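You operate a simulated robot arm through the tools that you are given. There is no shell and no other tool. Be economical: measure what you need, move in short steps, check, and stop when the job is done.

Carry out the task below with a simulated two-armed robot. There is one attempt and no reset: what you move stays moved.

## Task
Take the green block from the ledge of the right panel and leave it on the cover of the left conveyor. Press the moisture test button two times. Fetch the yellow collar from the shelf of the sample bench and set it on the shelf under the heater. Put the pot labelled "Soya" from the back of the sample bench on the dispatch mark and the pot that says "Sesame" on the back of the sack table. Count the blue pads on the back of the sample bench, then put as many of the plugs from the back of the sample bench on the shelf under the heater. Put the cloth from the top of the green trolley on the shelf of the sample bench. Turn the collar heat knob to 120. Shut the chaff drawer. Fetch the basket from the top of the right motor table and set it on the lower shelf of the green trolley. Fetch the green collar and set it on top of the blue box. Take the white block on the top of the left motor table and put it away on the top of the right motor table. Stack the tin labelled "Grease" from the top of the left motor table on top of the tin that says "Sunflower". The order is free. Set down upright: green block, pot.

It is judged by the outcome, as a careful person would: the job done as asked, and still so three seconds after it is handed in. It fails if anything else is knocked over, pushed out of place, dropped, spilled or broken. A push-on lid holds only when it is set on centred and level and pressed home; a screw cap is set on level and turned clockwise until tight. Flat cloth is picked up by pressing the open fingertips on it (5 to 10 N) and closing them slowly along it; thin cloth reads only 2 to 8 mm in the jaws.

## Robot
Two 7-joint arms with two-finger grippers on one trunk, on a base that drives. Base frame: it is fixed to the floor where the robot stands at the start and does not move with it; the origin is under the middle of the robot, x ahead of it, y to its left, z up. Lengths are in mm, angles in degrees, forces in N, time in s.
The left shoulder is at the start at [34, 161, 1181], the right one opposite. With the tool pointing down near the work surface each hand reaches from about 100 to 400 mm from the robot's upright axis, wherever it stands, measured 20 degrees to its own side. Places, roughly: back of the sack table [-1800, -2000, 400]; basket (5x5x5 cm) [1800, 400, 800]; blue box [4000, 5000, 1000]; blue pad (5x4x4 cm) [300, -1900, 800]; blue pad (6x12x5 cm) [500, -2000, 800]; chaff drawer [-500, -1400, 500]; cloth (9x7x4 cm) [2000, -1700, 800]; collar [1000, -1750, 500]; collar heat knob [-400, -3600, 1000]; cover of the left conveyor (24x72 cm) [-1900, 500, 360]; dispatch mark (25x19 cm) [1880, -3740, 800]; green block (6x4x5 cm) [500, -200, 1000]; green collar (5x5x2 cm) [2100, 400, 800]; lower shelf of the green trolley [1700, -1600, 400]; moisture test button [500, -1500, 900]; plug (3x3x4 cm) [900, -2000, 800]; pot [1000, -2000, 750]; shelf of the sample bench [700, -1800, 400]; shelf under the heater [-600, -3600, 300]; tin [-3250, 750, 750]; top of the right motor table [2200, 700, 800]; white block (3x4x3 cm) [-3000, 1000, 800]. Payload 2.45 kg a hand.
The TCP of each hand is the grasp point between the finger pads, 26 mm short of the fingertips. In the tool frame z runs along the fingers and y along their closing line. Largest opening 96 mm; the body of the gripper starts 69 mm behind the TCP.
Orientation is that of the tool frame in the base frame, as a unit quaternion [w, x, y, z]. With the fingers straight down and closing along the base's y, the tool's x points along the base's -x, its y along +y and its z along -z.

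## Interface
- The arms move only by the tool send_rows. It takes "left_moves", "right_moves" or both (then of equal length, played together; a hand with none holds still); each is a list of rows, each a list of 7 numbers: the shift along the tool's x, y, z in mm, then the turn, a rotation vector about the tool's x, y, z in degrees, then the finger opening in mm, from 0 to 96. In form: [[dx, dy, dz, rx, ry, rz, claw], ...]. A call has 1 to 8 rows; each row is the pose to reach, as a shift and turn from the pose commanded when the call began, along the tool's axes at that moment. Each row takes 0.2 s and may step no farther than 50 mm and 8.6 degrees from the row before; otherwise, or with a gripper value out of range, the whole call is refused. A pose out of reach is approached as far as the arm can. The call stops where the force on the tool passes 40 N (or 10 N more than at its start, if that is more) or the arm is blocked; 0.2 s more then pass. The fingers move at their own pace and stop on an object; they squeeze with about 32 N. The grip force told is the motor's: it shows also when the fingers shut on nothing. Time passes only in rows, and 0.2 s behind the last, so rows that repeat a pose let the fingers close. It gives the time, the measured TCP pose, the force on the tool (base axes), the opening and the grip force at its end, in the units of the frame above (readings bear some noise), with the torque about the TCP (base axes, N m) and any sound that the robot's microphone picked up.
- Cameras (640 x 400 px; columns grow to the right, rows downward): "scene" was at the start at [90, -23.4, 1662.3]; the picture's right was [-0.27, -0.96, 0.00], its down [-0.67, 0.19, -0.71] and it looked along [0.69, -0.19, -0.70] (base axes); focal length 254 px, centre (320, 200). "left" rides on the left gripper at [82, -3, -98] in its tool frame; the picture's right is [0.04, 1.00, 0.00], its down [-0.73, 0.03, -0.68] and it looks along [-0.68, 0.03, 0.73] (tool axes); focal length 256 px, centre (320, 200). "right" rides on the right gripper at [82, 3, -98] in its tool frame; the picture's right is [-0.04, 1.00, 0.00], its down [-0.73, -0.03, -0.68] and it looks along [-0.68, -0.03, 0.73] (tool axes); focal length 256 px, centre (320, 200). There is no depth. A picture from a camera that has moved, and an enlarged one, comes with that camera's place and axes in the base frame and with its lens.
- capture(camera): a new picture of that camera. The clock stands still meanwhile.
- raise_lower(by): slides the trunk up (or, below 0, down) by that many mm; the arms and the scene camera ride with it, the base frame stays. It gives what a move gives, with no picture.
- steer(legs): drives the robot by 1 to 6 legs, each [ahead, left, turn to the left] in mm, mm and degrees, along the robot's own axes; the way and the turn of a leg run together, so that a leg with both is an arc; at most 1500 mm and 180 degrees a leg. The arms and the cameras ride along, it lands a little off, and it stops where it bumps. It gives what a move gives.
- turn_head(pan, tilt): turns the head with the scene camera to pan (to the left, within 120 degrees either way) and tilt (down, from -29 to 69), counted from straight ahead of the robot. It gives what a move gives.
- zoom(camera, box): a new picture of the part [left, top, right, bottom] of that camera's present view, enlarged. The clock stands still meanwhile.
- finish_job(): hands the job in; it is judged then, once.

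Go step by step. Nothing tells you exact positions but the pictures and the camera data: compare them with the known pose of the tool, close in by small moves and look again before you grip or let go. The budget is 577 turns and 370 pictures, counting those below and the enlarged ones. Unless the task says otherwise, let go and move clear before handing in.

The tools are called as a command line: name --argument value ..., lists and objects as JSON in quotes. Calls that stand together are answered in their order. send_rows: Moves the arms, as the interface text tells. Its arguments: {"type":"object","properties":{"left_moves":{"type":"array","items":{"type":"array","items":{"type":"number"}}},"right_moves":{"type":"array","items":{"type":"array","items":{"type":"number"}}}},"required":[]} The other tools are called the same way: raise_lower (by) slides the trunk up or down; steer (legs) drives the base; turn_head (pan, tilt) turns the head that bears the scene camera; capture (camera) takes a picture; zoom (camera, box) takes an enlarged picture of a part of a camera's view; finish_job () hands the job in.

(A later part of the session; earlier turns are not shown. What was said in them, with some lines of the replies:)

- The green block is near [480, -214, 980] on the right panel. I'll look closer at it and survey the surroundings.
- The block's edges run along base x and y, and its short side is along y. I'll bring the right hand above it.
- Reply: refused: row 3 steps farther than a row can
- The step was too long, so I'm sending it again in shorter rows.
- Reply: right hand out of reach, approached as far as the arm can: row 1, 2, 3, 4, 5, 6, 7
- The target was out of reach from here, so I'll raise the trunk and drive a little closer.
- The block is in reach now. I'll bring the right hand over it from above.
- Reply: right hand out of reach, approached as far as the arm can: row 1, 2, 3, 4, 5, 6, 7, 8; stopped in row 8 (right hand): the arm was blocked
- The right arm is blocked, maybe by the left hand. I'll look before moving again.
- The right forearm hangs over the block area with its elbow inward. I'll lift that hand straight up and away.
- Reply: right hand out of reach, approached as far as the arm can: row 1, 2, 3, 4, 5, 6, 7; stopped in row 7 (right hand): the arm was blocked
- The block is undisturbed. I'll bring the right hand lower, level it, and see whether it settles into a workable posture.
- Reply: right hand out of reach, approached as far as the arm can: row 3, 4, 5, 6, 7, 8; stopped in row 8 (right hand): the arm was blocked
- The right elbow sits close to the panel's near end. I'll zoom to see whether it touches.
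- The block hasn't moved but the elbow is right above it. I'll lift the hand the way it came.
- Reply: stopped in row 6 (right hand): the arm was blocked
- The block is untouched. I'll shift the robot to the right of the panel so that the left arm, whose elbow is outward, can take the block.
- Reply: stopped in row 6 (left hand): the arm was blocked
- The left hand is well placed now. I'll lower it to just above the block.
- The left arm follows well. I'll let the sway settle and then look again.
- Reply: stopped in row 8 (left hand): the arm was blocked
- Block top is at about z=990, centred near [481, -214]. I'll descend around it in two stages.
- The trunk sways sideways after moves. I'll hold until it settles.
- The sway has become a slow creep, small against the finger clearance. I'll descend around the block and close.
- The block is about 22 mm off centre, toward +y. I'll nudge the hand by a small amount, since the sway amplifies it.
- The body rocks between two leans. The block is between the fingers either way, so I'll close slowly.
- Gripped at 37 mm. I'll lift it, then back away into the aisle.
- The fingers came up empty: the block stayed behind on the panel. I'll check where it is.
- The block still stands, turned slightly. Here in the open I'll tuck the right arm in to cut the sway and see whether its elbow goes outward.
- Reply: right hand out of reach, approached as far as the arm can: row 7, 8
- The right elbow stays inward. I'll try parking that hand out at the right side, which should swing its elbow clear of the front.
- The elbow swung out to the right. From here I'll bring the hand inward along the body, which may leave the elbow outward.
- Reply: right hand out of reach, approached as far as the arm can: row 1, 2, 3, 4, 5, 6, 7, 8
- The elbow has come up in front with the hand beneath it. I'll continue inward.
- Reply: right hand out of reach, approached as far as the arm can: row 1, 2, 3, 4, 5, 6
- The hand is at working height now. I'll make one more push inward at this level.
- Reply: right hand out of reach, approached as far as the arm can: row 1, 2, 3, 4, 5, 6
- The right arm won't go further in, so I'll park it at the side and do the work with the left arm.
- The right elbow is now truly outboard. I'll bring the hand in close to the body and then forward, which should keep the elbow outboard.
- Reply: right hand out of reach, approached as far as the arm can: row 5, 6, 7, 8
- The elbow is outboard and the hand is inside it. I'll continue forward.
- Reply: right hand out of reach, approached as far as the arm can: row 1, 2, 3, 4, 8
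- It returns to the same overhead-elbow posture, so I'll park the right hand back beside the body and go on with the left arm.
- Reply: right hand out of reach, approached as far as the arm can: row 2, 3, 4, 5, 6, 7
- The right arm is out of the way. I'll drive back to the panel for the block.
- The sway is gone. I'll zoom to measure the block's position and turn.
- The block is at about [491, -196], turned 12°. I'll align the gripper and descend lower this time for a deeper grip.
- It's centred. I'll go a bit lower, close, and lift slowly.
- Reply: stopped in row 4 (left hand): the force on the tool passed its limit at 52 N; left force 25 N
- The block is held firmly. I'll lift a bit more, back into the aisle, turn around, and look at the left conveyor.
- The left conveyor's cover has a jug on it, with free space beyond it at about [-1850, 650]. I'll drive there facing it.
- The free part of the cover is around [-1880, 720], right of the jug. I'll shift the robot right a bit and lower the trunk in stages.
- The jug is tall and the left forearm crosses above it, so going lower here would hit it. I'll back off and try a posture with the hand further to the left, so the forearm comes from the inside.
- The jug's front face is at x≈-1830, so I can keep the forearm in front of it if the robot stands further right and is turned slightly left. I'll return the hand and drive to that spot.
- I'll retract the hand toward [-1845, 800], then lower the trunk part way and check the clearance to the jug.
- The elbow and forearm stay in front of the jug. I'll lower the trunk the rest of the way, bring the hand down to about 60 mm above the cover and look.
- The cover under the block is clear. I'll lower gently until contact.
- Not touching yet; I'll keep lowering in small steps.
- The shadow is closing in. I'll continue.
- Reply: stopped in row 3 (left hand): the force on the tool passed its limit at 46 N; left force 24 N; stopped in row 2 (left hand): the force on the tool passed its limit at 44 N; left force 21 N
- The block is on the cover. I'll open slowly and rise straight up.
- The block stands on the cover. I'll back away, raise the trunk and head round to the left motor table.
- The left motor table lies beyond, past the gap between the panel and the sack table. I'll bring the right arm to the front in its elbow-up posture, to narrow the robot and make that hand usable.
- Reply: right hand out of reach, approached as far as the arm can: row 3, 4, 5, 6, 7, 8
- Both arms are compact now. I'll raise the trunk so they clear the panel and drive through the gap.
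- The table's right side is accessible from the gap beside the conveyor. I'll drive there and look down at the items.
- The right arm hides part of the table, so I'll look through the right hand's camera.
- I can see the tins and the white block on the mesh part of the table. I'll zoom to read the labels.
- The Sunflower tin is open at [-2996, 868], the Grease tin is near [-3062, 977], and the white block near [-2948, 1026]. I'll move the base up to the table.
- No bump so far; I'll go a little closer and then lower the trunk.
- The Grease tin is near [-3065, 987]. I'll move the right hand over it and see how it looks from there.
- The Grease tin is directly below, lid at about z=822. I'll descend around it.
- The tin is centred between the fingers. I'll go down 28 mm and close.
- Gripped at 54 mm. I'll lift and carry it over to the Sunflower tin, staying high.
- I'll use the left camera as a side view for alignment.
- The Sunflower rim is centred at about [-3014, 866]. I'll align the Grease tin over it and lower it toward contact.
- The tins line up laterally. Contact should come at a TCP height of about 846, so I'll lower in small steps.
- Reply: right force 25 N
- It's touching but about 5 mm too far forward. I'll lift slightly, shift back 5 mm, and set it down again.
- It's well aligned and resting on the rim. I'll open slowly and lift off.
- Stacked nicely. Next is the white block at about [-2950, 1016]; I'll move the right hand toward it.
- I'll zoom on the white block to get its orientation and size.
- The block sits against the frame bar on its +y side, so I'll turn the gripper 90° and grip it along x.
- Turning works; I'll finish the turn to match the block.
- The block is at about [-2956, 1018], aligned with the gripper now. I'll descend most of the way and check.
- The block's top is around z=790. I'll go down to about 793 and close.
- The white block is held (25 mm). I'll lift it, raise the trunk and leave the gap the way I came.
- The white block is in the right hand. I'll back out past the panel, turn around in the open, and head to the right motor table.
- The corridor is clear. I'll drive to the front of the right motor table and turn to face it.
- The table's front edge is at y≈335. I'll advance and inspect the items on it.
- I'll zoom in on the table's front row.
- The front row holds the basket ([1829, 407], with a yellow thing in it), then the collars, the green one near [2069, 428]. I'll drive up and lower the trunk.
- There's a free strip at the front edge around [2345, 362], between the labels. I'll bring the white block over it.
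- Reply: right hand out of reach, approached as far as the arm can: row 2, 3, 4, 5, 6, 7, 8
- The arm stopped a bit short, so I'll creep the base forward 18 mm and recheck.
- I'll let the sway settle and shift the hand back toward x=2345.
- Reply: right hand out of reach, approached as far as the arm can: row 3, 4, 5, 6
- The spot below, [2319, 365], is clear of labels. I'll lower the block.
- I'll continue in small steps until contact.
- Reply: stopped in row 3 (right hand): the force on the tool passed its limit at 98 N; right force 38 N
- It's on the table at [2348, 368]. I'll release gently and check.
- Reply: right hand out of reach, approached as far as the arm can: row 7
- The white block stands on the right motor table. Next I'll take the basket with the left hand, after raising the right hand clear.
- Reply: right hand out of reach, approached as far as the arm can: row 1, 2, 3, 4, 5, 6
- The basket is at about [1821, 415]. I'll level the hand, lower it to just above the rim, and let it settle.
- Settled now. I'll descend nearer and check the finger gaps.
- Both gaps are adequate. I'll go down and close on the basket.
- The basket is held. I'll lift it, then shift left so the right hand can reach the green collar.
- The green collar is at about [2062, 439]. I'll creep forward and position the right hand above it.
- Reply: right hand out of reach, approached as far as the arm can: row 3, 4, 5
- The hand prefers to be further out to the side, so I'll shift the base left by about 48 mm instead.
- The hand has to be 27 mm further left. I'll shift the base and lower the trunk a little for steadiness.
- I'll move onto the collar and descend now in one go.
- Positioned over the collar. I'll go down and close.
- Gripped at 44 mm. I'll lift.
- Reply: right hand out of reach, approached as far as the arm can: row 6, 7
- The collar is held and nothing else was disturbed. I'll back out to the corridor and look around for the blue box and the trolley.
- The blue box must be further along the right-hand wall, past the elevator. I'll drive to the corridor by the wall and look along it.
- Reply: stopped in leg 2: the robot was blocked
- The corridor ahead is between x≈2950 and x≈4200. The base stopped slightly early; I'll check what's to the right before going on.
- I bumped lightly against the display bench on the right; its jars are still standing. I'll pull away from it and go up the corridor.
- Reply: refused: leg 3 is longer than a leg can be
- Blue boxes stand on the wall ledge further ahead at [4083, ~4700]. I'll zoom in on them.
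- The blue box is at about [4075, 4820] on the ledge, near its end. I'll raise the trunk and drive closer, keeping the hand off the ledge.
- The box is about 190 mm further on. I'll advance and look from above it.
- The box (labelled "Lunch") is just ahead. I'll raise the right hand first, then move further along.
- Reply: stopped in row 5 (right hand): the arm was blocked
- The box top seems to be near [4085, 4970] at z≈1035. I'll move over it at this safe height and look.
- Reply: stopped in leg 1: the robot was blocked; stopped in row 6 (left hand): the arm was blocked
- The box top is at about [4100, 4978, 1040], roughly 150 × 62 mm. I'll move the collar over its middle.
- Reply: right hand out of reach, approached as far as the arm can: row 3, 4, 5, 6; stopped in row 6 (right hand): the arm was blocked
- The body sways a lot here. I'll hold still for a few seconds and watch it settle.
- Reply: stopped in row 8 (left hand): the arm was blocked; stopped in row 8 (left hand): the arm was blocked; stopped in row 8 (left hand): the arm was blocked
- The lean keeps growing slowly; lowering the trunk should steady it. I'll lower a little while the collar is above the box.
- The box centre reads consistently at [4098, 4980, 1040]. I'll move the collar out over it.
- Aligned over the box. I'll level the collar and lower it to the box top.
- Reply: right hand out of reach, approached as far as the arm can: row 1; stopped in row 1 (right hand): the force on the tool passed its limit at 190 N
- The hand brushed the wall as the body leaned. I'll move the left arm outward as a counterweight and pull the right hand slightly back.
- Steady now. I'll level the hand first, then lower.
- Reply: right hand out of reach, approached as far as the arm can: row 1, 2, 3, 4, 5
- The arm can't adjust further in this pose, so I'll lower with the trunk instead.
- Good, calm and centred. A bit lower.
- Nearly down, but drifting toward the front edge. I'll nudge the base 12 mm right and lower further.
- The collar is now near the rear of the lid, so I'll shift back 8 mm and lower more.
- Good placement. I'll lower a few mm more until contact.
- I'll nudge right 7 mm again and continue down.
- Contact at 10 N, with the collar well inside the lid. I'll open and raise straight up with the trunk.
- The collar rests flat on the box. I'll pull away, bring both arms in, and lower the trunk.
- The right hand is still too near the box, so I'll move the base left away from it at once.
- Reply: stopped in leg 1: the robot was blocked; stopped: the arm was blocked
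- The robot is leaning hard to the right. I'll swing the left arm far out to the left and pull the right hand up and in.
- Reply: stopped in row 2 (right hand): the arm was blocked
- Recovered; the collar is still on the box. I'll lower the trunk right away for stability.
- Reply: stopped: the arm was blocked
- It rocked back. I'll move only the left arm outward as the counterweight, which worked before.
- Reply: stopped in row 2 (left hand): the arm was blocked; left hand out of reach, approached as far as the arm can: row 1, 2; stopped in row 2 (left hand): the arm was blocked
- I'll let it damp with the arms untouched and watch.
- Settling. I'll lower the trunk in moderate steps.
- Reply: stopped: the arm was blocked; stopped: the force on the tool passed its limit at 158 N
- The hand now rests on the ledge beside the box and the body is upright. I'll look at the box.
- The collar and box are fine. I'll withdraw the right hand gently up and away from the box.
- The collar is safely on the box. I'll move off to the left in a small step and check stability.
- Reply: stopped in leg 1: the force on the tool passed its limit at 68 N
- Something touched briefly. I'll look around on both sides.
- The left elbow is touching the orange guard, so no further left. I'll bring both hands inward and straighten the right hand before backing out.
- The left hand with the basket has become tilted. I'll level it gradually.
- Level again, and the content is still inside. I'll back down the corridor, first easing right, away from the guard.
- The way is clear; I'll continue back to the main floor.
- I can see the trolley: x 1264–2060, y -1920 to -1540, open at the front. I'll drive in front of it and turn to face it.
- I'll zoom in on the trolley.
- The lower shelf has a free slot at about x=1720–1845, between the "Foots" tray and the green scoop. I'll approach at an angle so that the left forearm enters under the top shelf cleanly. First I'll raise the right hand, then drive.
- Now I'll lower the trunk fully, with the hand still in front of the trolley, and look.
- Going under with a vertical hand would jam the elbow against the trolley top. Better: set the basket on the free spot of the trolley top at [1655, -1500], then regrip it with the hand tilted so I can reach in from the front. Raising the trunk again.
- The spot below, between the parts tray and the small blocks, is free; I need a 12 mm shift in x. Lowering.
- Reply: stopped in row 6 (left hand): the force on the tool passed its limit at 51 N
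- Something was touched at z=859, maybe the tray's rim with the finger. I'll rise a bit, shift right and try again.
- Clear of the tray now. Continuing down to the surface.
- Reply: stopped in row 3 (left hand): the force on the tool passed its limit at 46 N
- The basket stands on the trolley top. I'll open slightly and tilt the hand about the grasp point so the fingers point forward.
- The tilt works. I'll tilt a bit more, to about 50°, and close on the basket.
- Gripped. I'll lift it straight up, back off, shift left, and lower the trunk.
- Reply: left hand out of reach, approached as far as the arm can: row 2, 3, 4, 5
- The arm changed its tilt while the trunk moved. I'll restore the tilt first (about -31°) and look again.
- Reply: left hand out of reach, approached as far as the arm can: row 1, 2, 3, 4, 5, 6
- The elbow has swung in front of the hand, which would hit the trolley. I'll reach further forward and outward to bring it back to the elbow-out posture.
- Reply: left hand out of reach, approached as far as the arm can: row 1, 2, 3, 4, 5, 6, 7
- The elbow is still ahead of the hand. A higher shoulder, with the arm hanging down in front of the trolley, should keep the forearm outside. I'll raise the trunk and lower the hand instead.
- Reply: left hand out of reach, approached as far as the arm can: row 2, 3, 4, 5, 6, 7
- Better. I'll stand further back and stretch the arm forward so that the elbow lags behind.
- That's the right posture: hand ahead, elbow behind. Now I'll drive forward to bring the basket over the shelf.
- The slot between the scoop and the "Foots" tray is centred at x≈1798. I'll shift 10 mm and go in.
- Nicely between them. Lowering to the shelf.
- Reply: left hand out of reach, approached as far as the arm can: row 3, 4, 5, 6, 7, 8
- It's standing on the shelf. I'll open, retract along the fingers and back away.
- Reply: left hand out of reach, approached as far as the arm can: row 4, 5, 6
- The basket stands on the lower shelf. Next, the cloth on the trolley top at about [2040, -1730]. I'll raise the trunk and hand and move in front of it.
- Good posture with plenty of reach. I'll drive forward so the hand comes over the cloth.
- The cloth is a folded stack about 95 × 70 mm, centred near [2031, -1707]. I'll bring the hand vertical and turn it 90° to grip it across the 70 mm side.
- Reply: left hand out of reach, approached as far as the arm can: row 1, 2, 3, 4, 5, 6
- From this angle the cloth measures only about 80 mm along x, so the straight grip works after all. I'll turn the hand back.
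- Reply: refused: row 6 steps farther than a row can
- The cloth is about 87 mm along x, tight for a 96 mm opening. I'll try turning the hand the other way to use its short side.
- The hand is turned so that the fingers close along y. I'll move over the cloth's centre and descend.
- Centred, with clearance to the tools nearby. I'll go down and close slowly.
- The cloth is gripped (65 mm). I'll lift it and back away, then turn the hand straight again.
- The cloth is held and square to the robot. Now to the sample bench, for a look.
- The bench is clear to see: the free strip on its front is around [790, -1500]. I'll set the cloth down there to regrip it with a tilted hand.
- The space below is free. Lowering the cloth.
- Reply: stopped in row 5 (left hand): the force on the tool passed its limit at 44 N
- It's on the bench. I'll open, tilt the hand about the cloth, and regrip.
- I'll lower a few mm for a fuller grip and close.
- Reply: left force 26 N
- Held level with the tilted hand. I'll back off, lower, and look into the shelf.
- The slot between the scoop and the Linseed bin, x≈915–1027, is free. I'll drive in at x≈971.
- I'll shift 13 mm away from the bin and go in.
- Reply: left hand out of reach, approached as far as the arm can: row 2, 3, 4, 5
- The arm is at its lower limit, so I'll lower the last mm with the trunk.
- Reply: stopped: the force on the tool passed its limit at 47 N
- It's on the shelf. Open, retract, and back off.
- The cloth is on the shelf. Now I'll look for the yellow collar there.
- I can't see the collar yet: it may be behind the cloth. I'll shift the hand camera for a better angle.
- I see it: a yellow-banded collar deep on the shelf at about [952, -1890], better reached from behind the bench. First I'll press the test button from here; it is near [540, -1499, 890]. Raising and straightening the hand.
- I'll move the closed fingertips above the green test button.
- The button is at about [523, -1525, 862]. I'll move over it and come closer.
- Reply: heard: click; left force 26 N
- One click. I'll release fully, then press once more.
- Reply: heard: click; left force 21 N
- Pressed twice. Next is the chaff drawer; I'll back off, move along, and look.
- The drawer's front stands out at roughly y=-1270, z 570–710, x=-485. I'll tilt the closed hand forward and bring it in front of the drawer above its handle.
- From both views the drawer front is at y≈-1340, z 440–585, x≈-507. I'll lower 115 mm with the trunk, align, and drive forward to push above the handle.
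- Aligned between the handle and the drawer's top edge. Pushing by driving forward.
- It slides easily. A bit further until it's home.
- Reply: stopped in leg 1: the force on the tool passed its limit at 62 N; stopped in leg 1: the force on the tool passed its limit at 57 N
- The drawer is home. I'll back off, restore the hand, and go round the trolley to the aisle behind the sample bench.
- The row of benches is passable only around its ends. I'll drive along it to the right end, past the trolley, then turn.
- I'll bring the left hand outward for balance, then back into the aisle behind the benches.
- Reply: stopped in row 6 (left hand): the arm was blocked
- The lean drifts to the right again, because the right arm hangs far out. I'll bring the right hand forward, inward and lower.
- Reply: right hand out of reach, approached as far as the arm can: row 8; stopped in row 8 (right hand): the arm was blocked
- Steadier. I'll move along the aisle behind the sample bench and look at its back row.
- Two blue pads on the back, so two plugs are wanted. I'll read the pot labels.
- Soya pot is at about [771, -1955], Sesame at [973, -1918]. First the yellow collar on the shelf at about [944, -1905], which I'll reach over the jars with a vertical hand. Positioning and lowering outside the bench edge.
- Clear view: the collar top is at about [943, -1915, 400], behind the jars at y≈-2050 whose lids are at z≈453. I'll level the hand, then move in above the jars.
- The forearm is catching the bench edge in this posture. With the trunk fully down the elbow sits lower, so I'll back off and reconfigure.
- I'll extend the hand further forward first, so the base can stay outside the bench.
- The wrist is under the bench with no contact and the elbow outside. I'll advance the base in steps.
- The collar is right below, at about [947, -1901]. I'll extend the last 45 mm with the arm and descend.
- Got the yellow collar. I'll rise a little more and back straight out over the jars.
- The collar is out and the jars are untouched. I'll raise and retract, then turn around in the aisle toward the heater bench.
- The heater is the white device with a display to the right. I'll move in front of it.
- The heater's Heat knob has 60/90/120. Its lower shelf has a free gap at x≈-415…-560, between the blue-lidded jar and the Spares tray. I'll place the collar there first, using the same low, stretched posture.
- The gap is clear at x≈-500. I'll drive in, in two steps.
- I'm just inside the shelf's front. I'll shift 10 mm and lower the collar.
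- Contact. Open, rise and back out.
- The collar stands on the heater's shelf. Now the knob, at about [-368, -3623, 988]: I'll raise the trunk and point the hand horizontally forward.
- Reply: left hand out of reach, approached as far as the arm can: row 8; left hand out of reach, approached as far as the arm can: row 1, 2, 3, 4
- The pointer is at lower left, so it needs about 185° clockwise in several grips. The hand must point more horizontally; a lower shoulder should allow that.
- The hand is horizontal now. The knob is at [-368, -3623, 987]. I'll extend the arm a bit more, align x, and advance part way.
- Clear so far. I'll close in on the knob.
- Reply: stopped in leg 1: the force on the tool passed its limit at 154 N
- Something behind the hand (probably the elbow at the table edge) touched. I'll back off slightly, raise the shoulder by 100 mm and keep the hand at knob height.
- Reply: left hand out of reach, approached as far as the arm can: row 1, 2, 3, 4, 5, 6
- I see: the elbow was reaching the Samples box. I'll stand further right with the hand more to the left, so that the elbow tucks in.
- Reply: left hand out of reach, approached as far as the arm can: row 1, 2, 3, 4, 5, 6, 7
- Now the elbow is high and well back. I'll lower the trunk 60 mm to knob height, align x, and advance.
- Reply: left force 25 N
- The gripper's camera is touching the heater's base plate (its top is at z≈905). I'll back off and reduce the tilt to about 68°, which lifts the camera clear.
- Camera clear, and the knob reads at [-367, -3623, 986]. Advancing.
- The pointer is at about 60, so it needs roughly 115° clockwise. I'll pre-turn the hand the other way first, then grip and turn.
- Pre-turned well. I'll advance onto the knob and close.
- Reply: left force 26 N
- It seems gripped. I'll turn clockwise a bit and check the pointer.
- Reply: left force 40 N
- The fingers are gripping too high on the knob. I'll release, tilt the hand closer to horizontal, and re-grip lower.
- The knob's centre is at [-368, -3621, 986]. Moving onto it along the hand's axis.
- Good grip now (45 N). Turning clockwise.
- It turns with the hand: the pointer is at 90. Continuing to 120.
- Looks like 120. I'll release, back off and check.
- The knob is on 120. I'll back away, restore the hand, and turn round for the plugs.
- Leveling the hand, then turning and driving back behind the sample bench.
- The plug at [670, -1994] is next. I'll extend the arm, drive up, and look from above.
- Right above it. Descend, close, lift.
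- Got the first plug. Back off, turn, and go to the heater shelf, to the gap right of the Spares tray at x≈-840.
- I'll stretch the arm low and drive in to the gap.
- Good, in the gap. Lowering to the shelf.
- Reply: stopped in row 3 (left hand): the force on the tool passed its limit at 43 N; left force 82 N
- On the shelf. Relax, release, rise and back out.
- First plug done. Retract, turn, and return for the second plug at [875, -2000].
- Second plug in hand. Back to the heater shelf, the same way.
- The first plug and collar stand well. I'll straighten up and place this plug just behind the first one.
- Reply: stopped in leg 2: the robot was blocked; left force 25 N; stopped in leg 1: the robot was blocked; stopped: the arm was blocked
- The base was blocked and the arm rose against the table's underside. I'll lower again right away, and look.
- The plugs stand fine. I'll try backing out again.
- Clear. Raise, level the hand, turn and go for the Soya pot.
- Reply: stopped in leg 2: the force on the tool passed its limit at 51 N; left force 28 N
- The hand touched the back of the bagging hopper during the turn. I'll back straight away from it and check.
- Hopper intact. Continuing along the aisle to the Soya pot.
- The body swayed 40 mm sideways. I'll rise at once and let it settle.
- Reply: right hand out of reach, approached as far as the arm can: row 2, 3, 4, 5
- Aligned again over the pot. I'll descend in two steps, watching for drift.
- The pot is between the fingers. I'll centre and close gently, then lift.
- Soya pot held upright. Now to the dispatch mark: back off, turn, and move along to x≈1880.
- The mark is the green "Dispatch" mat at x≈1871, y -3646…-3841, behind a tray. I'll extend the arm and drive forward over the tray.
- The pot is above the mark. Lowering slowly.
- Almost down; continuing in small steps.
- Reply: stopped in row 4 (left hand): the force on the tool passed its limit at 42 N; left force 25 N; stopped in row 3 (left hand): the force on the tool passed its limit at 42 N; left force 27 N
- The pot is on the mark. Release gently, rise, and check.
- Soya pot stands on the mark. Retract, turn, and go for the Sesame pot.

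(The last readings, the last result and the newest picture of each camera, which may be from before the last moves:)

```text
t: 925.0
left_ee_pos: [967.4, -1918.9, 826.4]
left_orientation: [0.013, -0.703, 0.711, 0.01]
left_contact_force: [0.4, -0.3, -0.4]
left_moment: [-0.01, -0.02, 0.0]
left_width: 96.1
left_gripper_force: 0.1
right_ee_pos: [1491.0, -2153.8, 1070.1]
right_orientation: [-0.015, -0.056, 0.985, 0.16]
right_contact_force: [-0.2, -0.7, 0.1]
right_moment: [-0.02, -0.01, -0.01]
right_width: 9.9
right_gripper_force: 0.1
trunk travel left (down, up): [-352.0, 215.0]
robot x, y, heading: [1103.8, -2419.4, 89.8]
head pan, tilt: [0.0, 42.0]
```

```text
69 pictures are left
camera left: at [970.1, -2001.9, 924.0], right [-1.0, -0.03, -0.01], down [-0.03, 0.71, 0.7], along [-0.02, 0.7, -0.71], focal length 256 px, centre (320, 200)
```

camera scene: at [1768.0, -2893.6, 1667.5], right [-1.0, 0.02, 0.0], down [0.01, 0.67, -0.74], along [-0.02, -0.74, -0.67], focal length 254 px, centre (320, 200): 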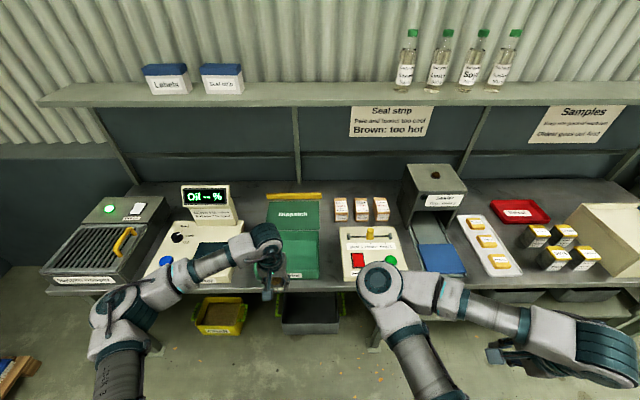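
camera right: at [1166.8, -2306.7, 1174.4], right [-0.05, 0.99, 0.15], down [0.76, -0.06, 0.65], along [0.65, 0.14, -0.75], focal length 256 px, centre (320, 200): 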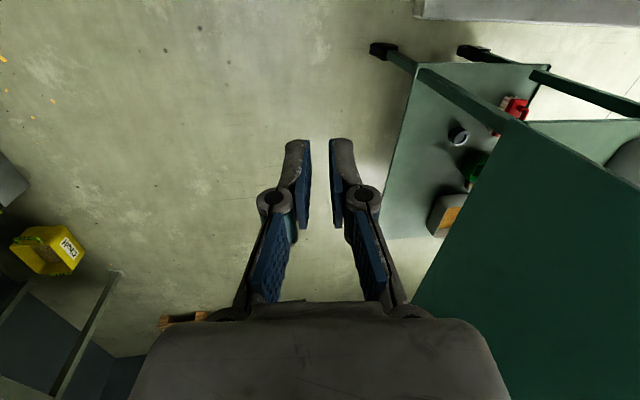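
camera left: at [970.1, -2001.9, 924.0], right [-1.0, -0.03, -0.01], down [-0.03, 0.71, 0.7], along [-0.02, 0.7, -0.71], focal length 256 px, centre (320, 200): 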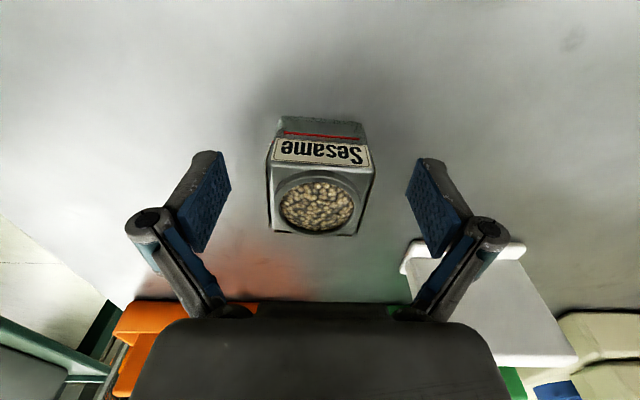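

Centred. Close gently and lift.

send_rows --left_moves '[[0, 0, 0, 0, 0, 0, 80], [0, 0, 0, 0, 0, 0, 66], [0, 0, 0, 0, 0, 0, 58], [0, 0, 0, 0, 0, 0, 52], [0, 0, 0, 0, 0, 0, 46], [0, 0, 0, 0, 0, 0, 38], [0, 0, 0, 0, 0, 0, 30]]'

send_rows --left_moves '[[0, 0, -4, 0, 0, 0, 30], [0, 0, -12, 0, 0, 0, 30], [0, 0, -25, 0, 0, 0, 30], [0, 0, -45, 0, 0, 0, 30], [0, 0, -70, 0, 0, 0, 30], [0, 0, -95, 0, 0, 0, 30], [0, 0, -120, 0, 0, 0, 30], [0, 0, -145, 0, 0, 0, 30]]'

capture --camera "left"

```text
t: 926.6
left_ee_pos: [968.0, -1918.0, 826.8]
left_orientation: [0.013, -0.704, 0.71, 0.01]
left_contact_force: [0.4, 0.3, 1.9]
left_moment: [0.05, 0.03, 0.03]
left_width: 43.6
left_gripper_force: 31.6
right_ee_pos: [1491.3, -2154.3, 1070.5]
right_orientation: [-0.014, -0.056, 0.985, 0.16]
right_contact_force: [-0.9, -0.5, -0.1]
right_moment: [0.01, -0.01, 0.0]
right_width: 9.9
right_gripper_force: 0.2
trunk travel left (down, up): [-352.0, 215.0]
robot x, y, heading: [1098.9, -2421.2, 90.3]
head pan, tilt: [0.0, 42.0]
```

```text
t: 928.4
left_ee_pos: [965.3, -1925.4, 976.7]
left_orientation: [0.014, -0.704, 0.71, 0.009]
left_contact_force: [0.9, -0.7, -1.5]
left_moment: [0.03, -0.01, -0.02]
left_width: 43.4
left_gripper_force: 31.8
right_ee_pos: [1490.7, -2153.2, 1070.3]
right_orientation: [-0.015, -0.055, 0.985, 0.16]
right_contact_force: [-0.5, 0.1, -0.3]
right_moment: [0.03, -0.02, -0.02]
right_width: 10.0
right_gripper_force: 0.0
trunk travel left (down, up): [-352.0, 215.0]
robot x, y, heading: [1104.8, -2421.2, 90.2]
head pan, tilt: [0.0, 42.0]
```

```text
68 pictures are left
camera left: at [968.8, -2009.1, 1072.6], right [-1.0, -0.03, -0.01], down [-0.03, 0.71, 0.7], along [-0.02, 0.7, -0.71], focal length 256 px, centre (320, 200)
```

left: 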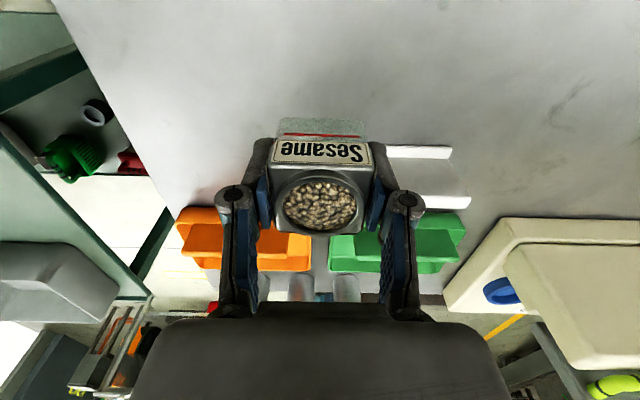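

Sesame pot held. Heading stays; I'll slide along the aisle to the sack table.

steer --legs '[[-370, 0, 0], [0, 1500, 0], [0, 1250, 0]]'

capture --camera "scene"

capture --camera "left"

```text
t: 943.8
left_ee_pos: [-1808.8, -2314.7, 976.6]
left_orientation: [-0.013, 0.709, -0.705, -0.011]
left_contact_force: [-0.1, 0.1, -2.7]
left_moment: [0.06, 0.02, 0.02]
left_width: 43.3
left_gripper_force: 31.9
right_ee_pos: [-1281.3, -2536.3, 1068.0]
right_orientation: [-0.017, -0.061, 0.985, 0.161]
right_contact_force: [-0.2, -0.1, -0.8]
right_moment: [0.0, 0.01, -0.01]
right_width: 10.1
right_gripper_force: 0.0
trunk travel left (down, up): [-352.0, 215.0]
robot x, y, heading: [-1668.3, -2804.0, 90.9]
head pan, tilt: [0.0, 42.0]
```

```text
67 pictures are left
camera scene: at [-1672.2, -2713.4, 1667.5], right [1.0, 0.02, 0.0], down [0.01, -0.67, -0.74], along [-0.01, 0.74, -0.67], focal length 254 px, centre (320, 200)
```

scene: 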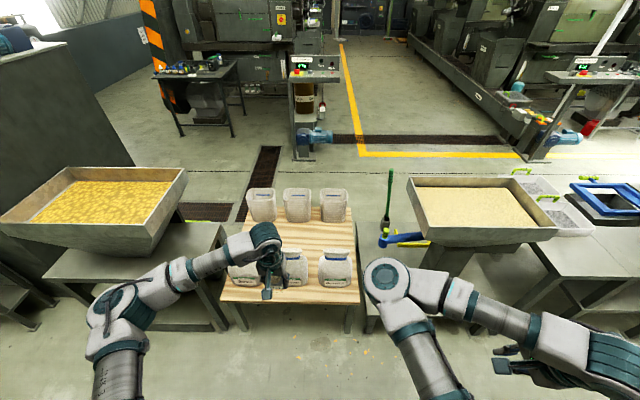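

```text
66 pictures are left
camera left: at [-1804.4, -2399.2, 1072.5], right [-1.0, -0.05, 0.0], down [-0.04, 0.71, 0.7], along [-0.03, 0.7, -0.71], focal length 256 px, centre (320, 200)
```

left: 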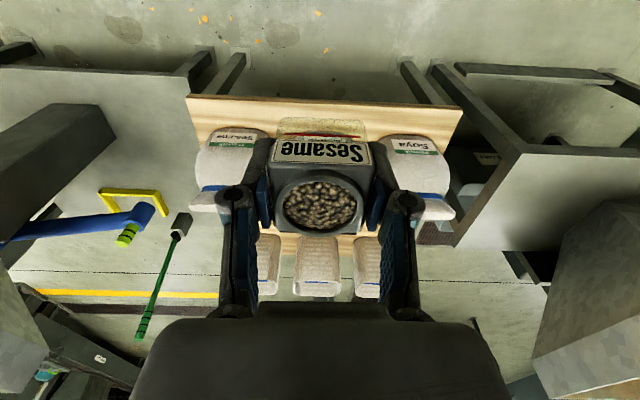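

The sack table's back strip (y -2100…-2016, z≈400) is free in front of the sacks. I'll lower the trunk, then approach at x≈-1700.

raise_lower --by -340

steer --legs '[[150, -105, -0.9]]'

capture --camera "left"

capture --camera "scene"

```text
t: 947.1
left_ee_pos: [-1809.4, -2319.3, 638.5]
left_orientation: [-0.015, 0.71, -0.704, -0.012]
left_contact_force: [-0.3, -0.7, -0.9]
left_moment: [0.02, 0.0, 0.02]
left_width: 43.6
left_gripper_force: 32.2
right_ee_pos: [-1279.9, -2525.4, 618.0]
right_orientation: [-0.029, -0.059, 0.993, -0.098]
right_contact_force: [-0.5, 0.2, 0.2]
right_moment: [0.02, -0.01, -0.02]
right_width: 10.0
right_gripper_force: 0.0
trunk travel left (down, up): [-12.0, 555.0]
robot x, y, heading: [-1670.7, -2807.5, 91.2]
head pan, tilt: [0.0, 42.0]
```

```text
t: 948.6
left_ee_pos: [-1700.2, -2163.1, 636.3]
left_orientation: [0.013, -0.704, 0.71, 0.011]
left_contact_force: [0.1, -0.7, -1.2]
left_moment: [0.0, 0.0, 0.0]
left_width: 43.8
left_gripper_force: 32.5
right_ee_pos: [-1173.5, -2377.5, 617.6]
right_orientation: [-0.029, -0.052, 0.993, -0.099]
right_contact_force: [0.7, 0.3, -0.8]
right_moment: [-0.05, -0.01, -0.03]
right_width: 9.9
right_gripper_force: 0.1
trunk travel left (down, up): [-12.0, 555.0]
robot x, y, heading: [-1568.2, -2652.5, 90.1]
head pan, tilt: [0.0, 42.0]
```

```text
65 pictures are left
camera left: at [-1696.6, -2246.3, 733.3], right [-1.0, -0.03, -0.01], down [-0.03, 0.71, 0.7], along [-0.02, 0.7, -0.71], focal length 256 px, centre (320, 200)
```

left: 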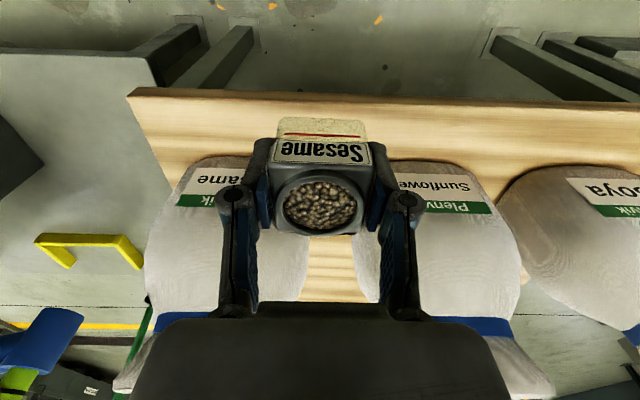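

```text
64 pictures are left
camera scene: at [-1570.7, -2241.9, 1270.1], right [1.0, 0.0, 0.0], down [0.0, -0.67, -0.74], along [0.0, 0.74, -0.67], focal length 254 px, centre (320, 200)
```

scene: 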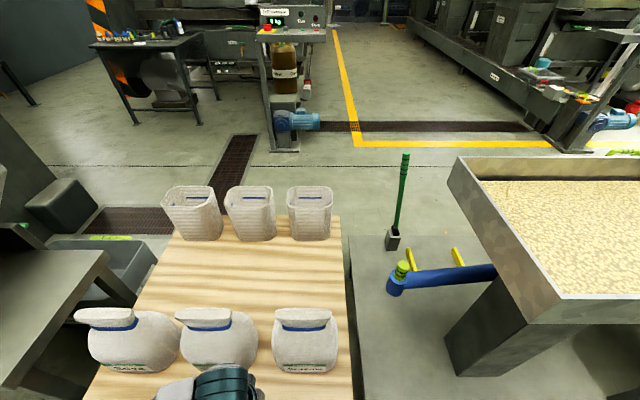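

The strip is about 95 mm deep. I'll move to its middle (y≈-2063) and lower.

steer --legs '[[98, 6, 0]]'

send_rows --left_moves '[[0, 0, 30, 0, 0, 0, 30], [0, 0, 60, 0, 0, 0, 30], [0, 0, 90, 0, 0, 0, 30], [0, 0, 120, 0, 0, 0, 30], [0, 0, 145, 0, 0, 0, 30], [0, 0, 155, 0, 0, 0, 30]]'

capture --camera "left"

```text
t: 949.8
left_ee_pos: [-1703.9, -2067.8, 640.5]
left_orientation: [0.015, -0.704, 0.71, 0.014]
left_contact_force: [-0.1, 0.2, -1.5]
left_moment: [0.01, 0.0, 0.02]
left_width: 43.5
left_gripper_force: 31.8
right_ee_pos: [-1177.7, -2280.9, 618.7]
right_orientation: [-0.031, -0.058, 0.993, -0.098]
right_contact_force: [1.4, -0.4, 0.1]
right_moment: [-0.02, 0.01, 0.02]
right_width: 9.8
right_gripper_force: 0.1
trunk travel left (down, up): [-12.0, 555.0]
robot x, y, heading: [-1572.6, -2559.5, 89.9]
head pan, tilt: [0.0, 42.0]
```

```text
t: 951.2
left_ee_pos: [-1703.0, -2065.0, 493.2]
left_orientation: [0.022, -0.704, 0.709, 0.018]
left_contact_force: [-5.3, -9.7, 27.8]
left_moment: [1.37, -1.31, -0.14]
left_width: 43.2
left_gripper_force: 32.3
right_ee_pos: [-1176.5, -2284.2, 623.2]
right_orientation: [-0.032, -0.061, 0.993, -0.093]
right_contact_force: [-0.1, 0.4, -1.1]
right_moment: [0.03, 0.0, 0.02]
right_width: 10.0
right_gripper_force: 0.2
trunk travel left (down, up): [-12.0, 555.0]
robot x, y, heading: [-1573.1, -2556.7, 89.9]
head pan, tilt: [0.0, 42.0]
```

```text
63 pictures are left
camera left: at [-1700.4, -2151.8, 588.3], right [-1.0, -0.03, -0.01], down [-0.03, 0.69, 0.72], along [-0.02, 0.72, -0.69], focal length 256 px, centre (320, 200)
```

left: 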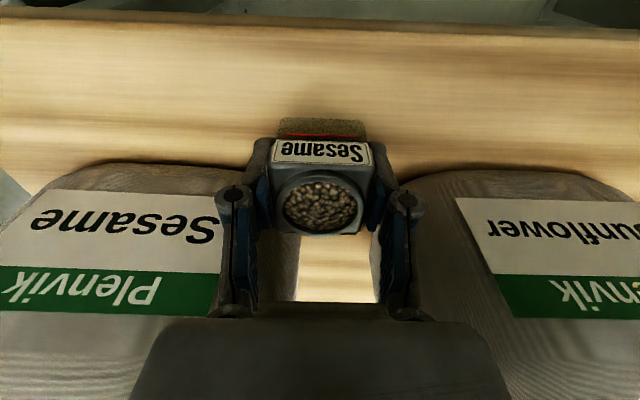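

The hand's wrist presses on the Sesame sack rather than the pot on the table. I'll rise, move back 22 mm, and try again.

send_rows --left_moves '[[0, 0, -25, 0, 0, 0, 30], [0, 0, -60, 0, 0, 0, 30], [12, 3, -60, 0, 0, 0, 30], [22, 6, -60, 0, 0, 0, 30], [22, 6, -30, 0, 0, 0, 30], [22, 6, -5, 0, 0, 0, 30], [22, 6, 5, 0, 0, 0, 30]]'

capture --camera "left"

```text
t: 952.8
left_ee_pos: [-1711.5, -2087.2, 481.9]
left_orientation: [0.018, -0.704, 0.71, 0.016]
left_contact_force: [0.0, 0.0, -2.4]
left_moment: [0.0, 0.01, -0.07]
left_width: 43.3
left_gripper_force: 32.4
right_ee_pos: [-1177.6, -2283.2, 619.6]
right_orientation: [-0.033, -0.062, 0.993, -0.096]
right_contact_force: [0.3, 0.3, -0.4]
right_moment: [0.0, -0.01, 0.0]
right_width: 9.9
right_gripper_force: 0.0
trunk travel left (down, up): [-12.0, 555.0]
robot x, y, heading: [-1566.6, -2557.3, 89.9]
head pan, tilt: [0.0, 42.0]
```

```text
62 pictures are left
camera left: at [-1707.2, -2172.2, 577.3], right [-1.0, -0.03, 0.0], down [-0.03, 0.7, 0.71], along [-0.02, 0.71, -0.7], focal length 256 px, centre (320, 200)
```

left: 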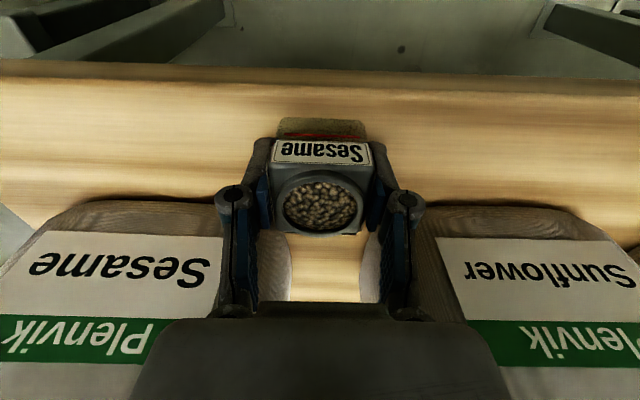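

Free now. Lowering in small steps.

send_rows --left_moves '[[-2, 0, 8, 0, 0, 0, 30], [-4, 0, 16, 0, 0, 0, 30], [-4, 0, 22, 0, 0, 0, 30], [-4, 0, 27, 0, 0, 0, 30], [-4, 0, 31, 0, 0, 0, 30]]'

capture --camera "left"

```text
t: 953.3
left_ee_pos: [-1708.8, -2086.2, 475.4]
left_orientation: [0.019, -0.703, 0.711, 0.018]
left_contact_force: [-1.9, -8.4, 16.2]
left_moment: [-0.38, 0.54, 0.16]
left_width: 43.3
left_gripper_force: 32.1
right_ee_pos: [-1176.0, -2283.4, 621.3]
right_orientation: [-0.034, -0.066, 0.993, -0.095]
right_contact_force: [0.7, -0.1, 0.2]
right_moment: [-0.04, -0.02, 0.03]
right_width: 10.1
right_gripper_force: 0.1
trunk travel left (down, up): [-12.0, 555.0]
robot x, y, heading: [-1573.1, -2558.6, 90.2]
head pan, tilt: [0.0, 42.0]
stopped in row 2 (left hand): the force on the tool passed its limit at 51 N (the readings are from after the stop); the commanded pose is now the measured one
```

```text
61 pictures are left
camera left: at [-1706.5, -2171.8, 570.8], right [-1.0, -0.03, -0.01], down [-0.02, 0.7, 0.72], along [-0.02, 0.72, -0.7], focal length 256 px, centre (320, 200)
```

left: 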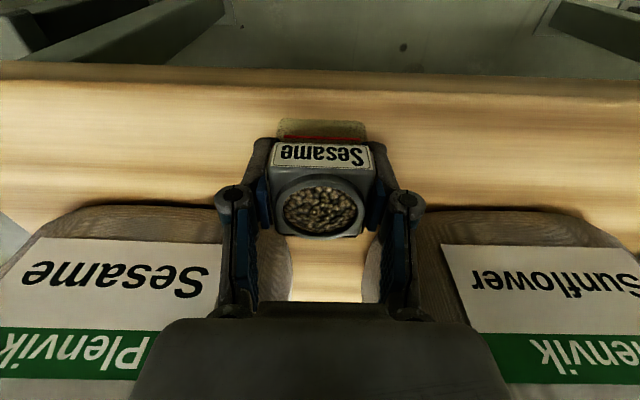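

The pot is on the table now, with about 16 mm margin to the edge. Release gently and rise.

send_rows --left_moves '[[0, 0, -1, 0, 0, 0, 42], [0, 0, -1, 0, 0, 0, 47], [0, 0, -1, 0, 0, 0, 52], [0, 0, -1, 0, 0, 0, 58], [0, 0, -20, 0, 0, 0, 60], [0, 0, -55, 0, 0, 0, 60], [0, 0, -95, 0, 0, 0, 60], [0, 0, -135, 0, 0, 0, 60]]'

capture --camera "left"

```text
t: 955.1
left_ee_pos: [-1709.8, -2093.2, 610.9]
left_orientation: [0.021, -0.703, 0.711, 0.017]
left_contact_force: [-0.7, 0.8, 0.4]
left_moment: [0.04, -0.02, 0.0]
left_width: 60.0
left_gripper_force: 0.0
right_ee_pos: [-1176.0, -2283.8, 622.6]
right_orientation: [-0.034, -0.066, 0.993, -0.095]
right_contact_force: [-0.2, -0.2, -0.4]
right_moment: [0.02, 0.01, 0.04]
right_width: 10.3
right_gripper_force: 0.1
trunk travel left (down, up): [-12.0, 555.0]
robot x, y, heading: [-1570.4, -2559.8, 90.3]
head pan, tilt: [0.0, 42.0]
```

```text
60 pictures are left
camera left: at [-1706.2, -2178.3, 706.2], right [-1.0, -0.03, -0.01], down [-0.03, 0.7, 0.72], along [-0.02, 0.72, -0.7], focal length 256 px, centre (320, 200)
```

left: 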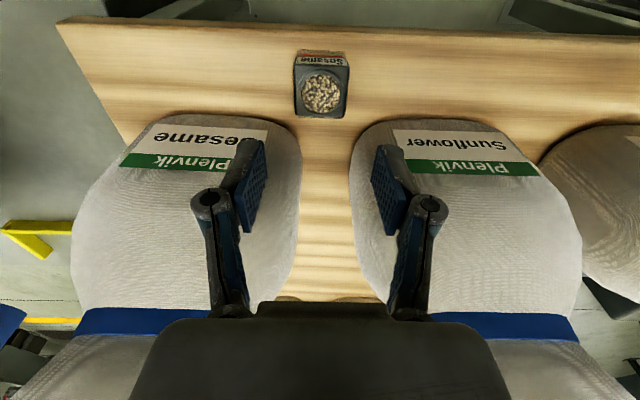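

The pot stands upright on the back of the sack table and the sacks are undisturbed. I'll back clear and take a last look.

steer --legs '[[-200, 0, 0]]'

raise_lower --by 300

capture --camera "scene"

```text
t: 956.7
left_ee_pos: [-1711.0, -2295.3, 611.0]
left_orientation: [0.021, -0.705, 0.709, 0.018]
left_contact_force: [0.1, -0.1, 0.0]
left_moment: [0.01, -0.02, 0.01]
left_width: 59.8
left_gripper_force: 0.1
right_ee_pos: [-1177.6, -2483.0, 622.2]
right_orientation: [-0.035, -0.068, 0.993, -0.095]
right_contact_force: [-0.6, -0.2, -0.5]
right_moment: [0.01, 0.01, 0.03]
right_width: 10.2
right_gripper_force: 0.0
trunk travel left (down, up): [-12.0, 555.0]
robot x, y, heading: [-1569.9, -2757.9, 90.4]
head pan, tilt: [0.0, 42.0]
```

```text
t: 959.7
left_ee_pos: [-1710.5, -2297.5, 913.1]
left_orientation: [0.022, -0.705, 0.708, 0.02]
left_contact_force: [-0.8, 0.2, 0.5]
left_moment: [0.01, 0.02, 0.0]
left_width: 60.0
left_gripper_force: 0.0
right_ee_pos: [-1175.1, -2485.0, 951.1]
right_orientation: [-0.031, -0.071, 0.996, -0.037]
right_contact_force: [-0.6, -0.7, 1.0]
right_moment: [0.01, -0.01, 0.0]
right_width: 9.8
right_gripper_force: 0.1
trunk travel left (down, up): [-312.0, 255.0]
robot x, y, heading: [-1566.2, -2759.4, 90.3]
head pan, tilt: [0.0, 42.0]
```

```text
59 pictures are left
camera scene: at [-1574.2, -2646.1, 1627.3], right [1.0, 0.01, 0.0], down [0.01, -0.67, -0.74], along [-0.01, 0.74, -0.67], focal length 254 px, centre (320, 200)
```

scene: 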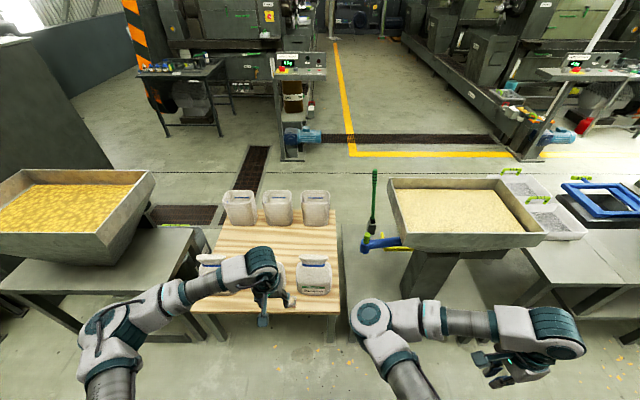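

All the items are in place and both hands are empty and clear, so I'm handing in.

finish_job

```text
The job is handed in.
```

I did every step and handed the job in. I counted two blue pads, so two plugs went on the shelf under the heater.

- **Drawer:** I shut it by pushing until it stopped hard. I did not see it again afterwards, because the arm hid it.
- **Blue box:** the robot rocked beside it after I set the green collar down, and the hand came to rest on the ledge next to it. The collar was still on the box when I last looked.
- **Bumps:** I brushed the display bench, the heater, the bagging hopper and a sack. The elbow may also have touched the Samples box. I saw nothing moved or spilled in the pictures I took afterwards.
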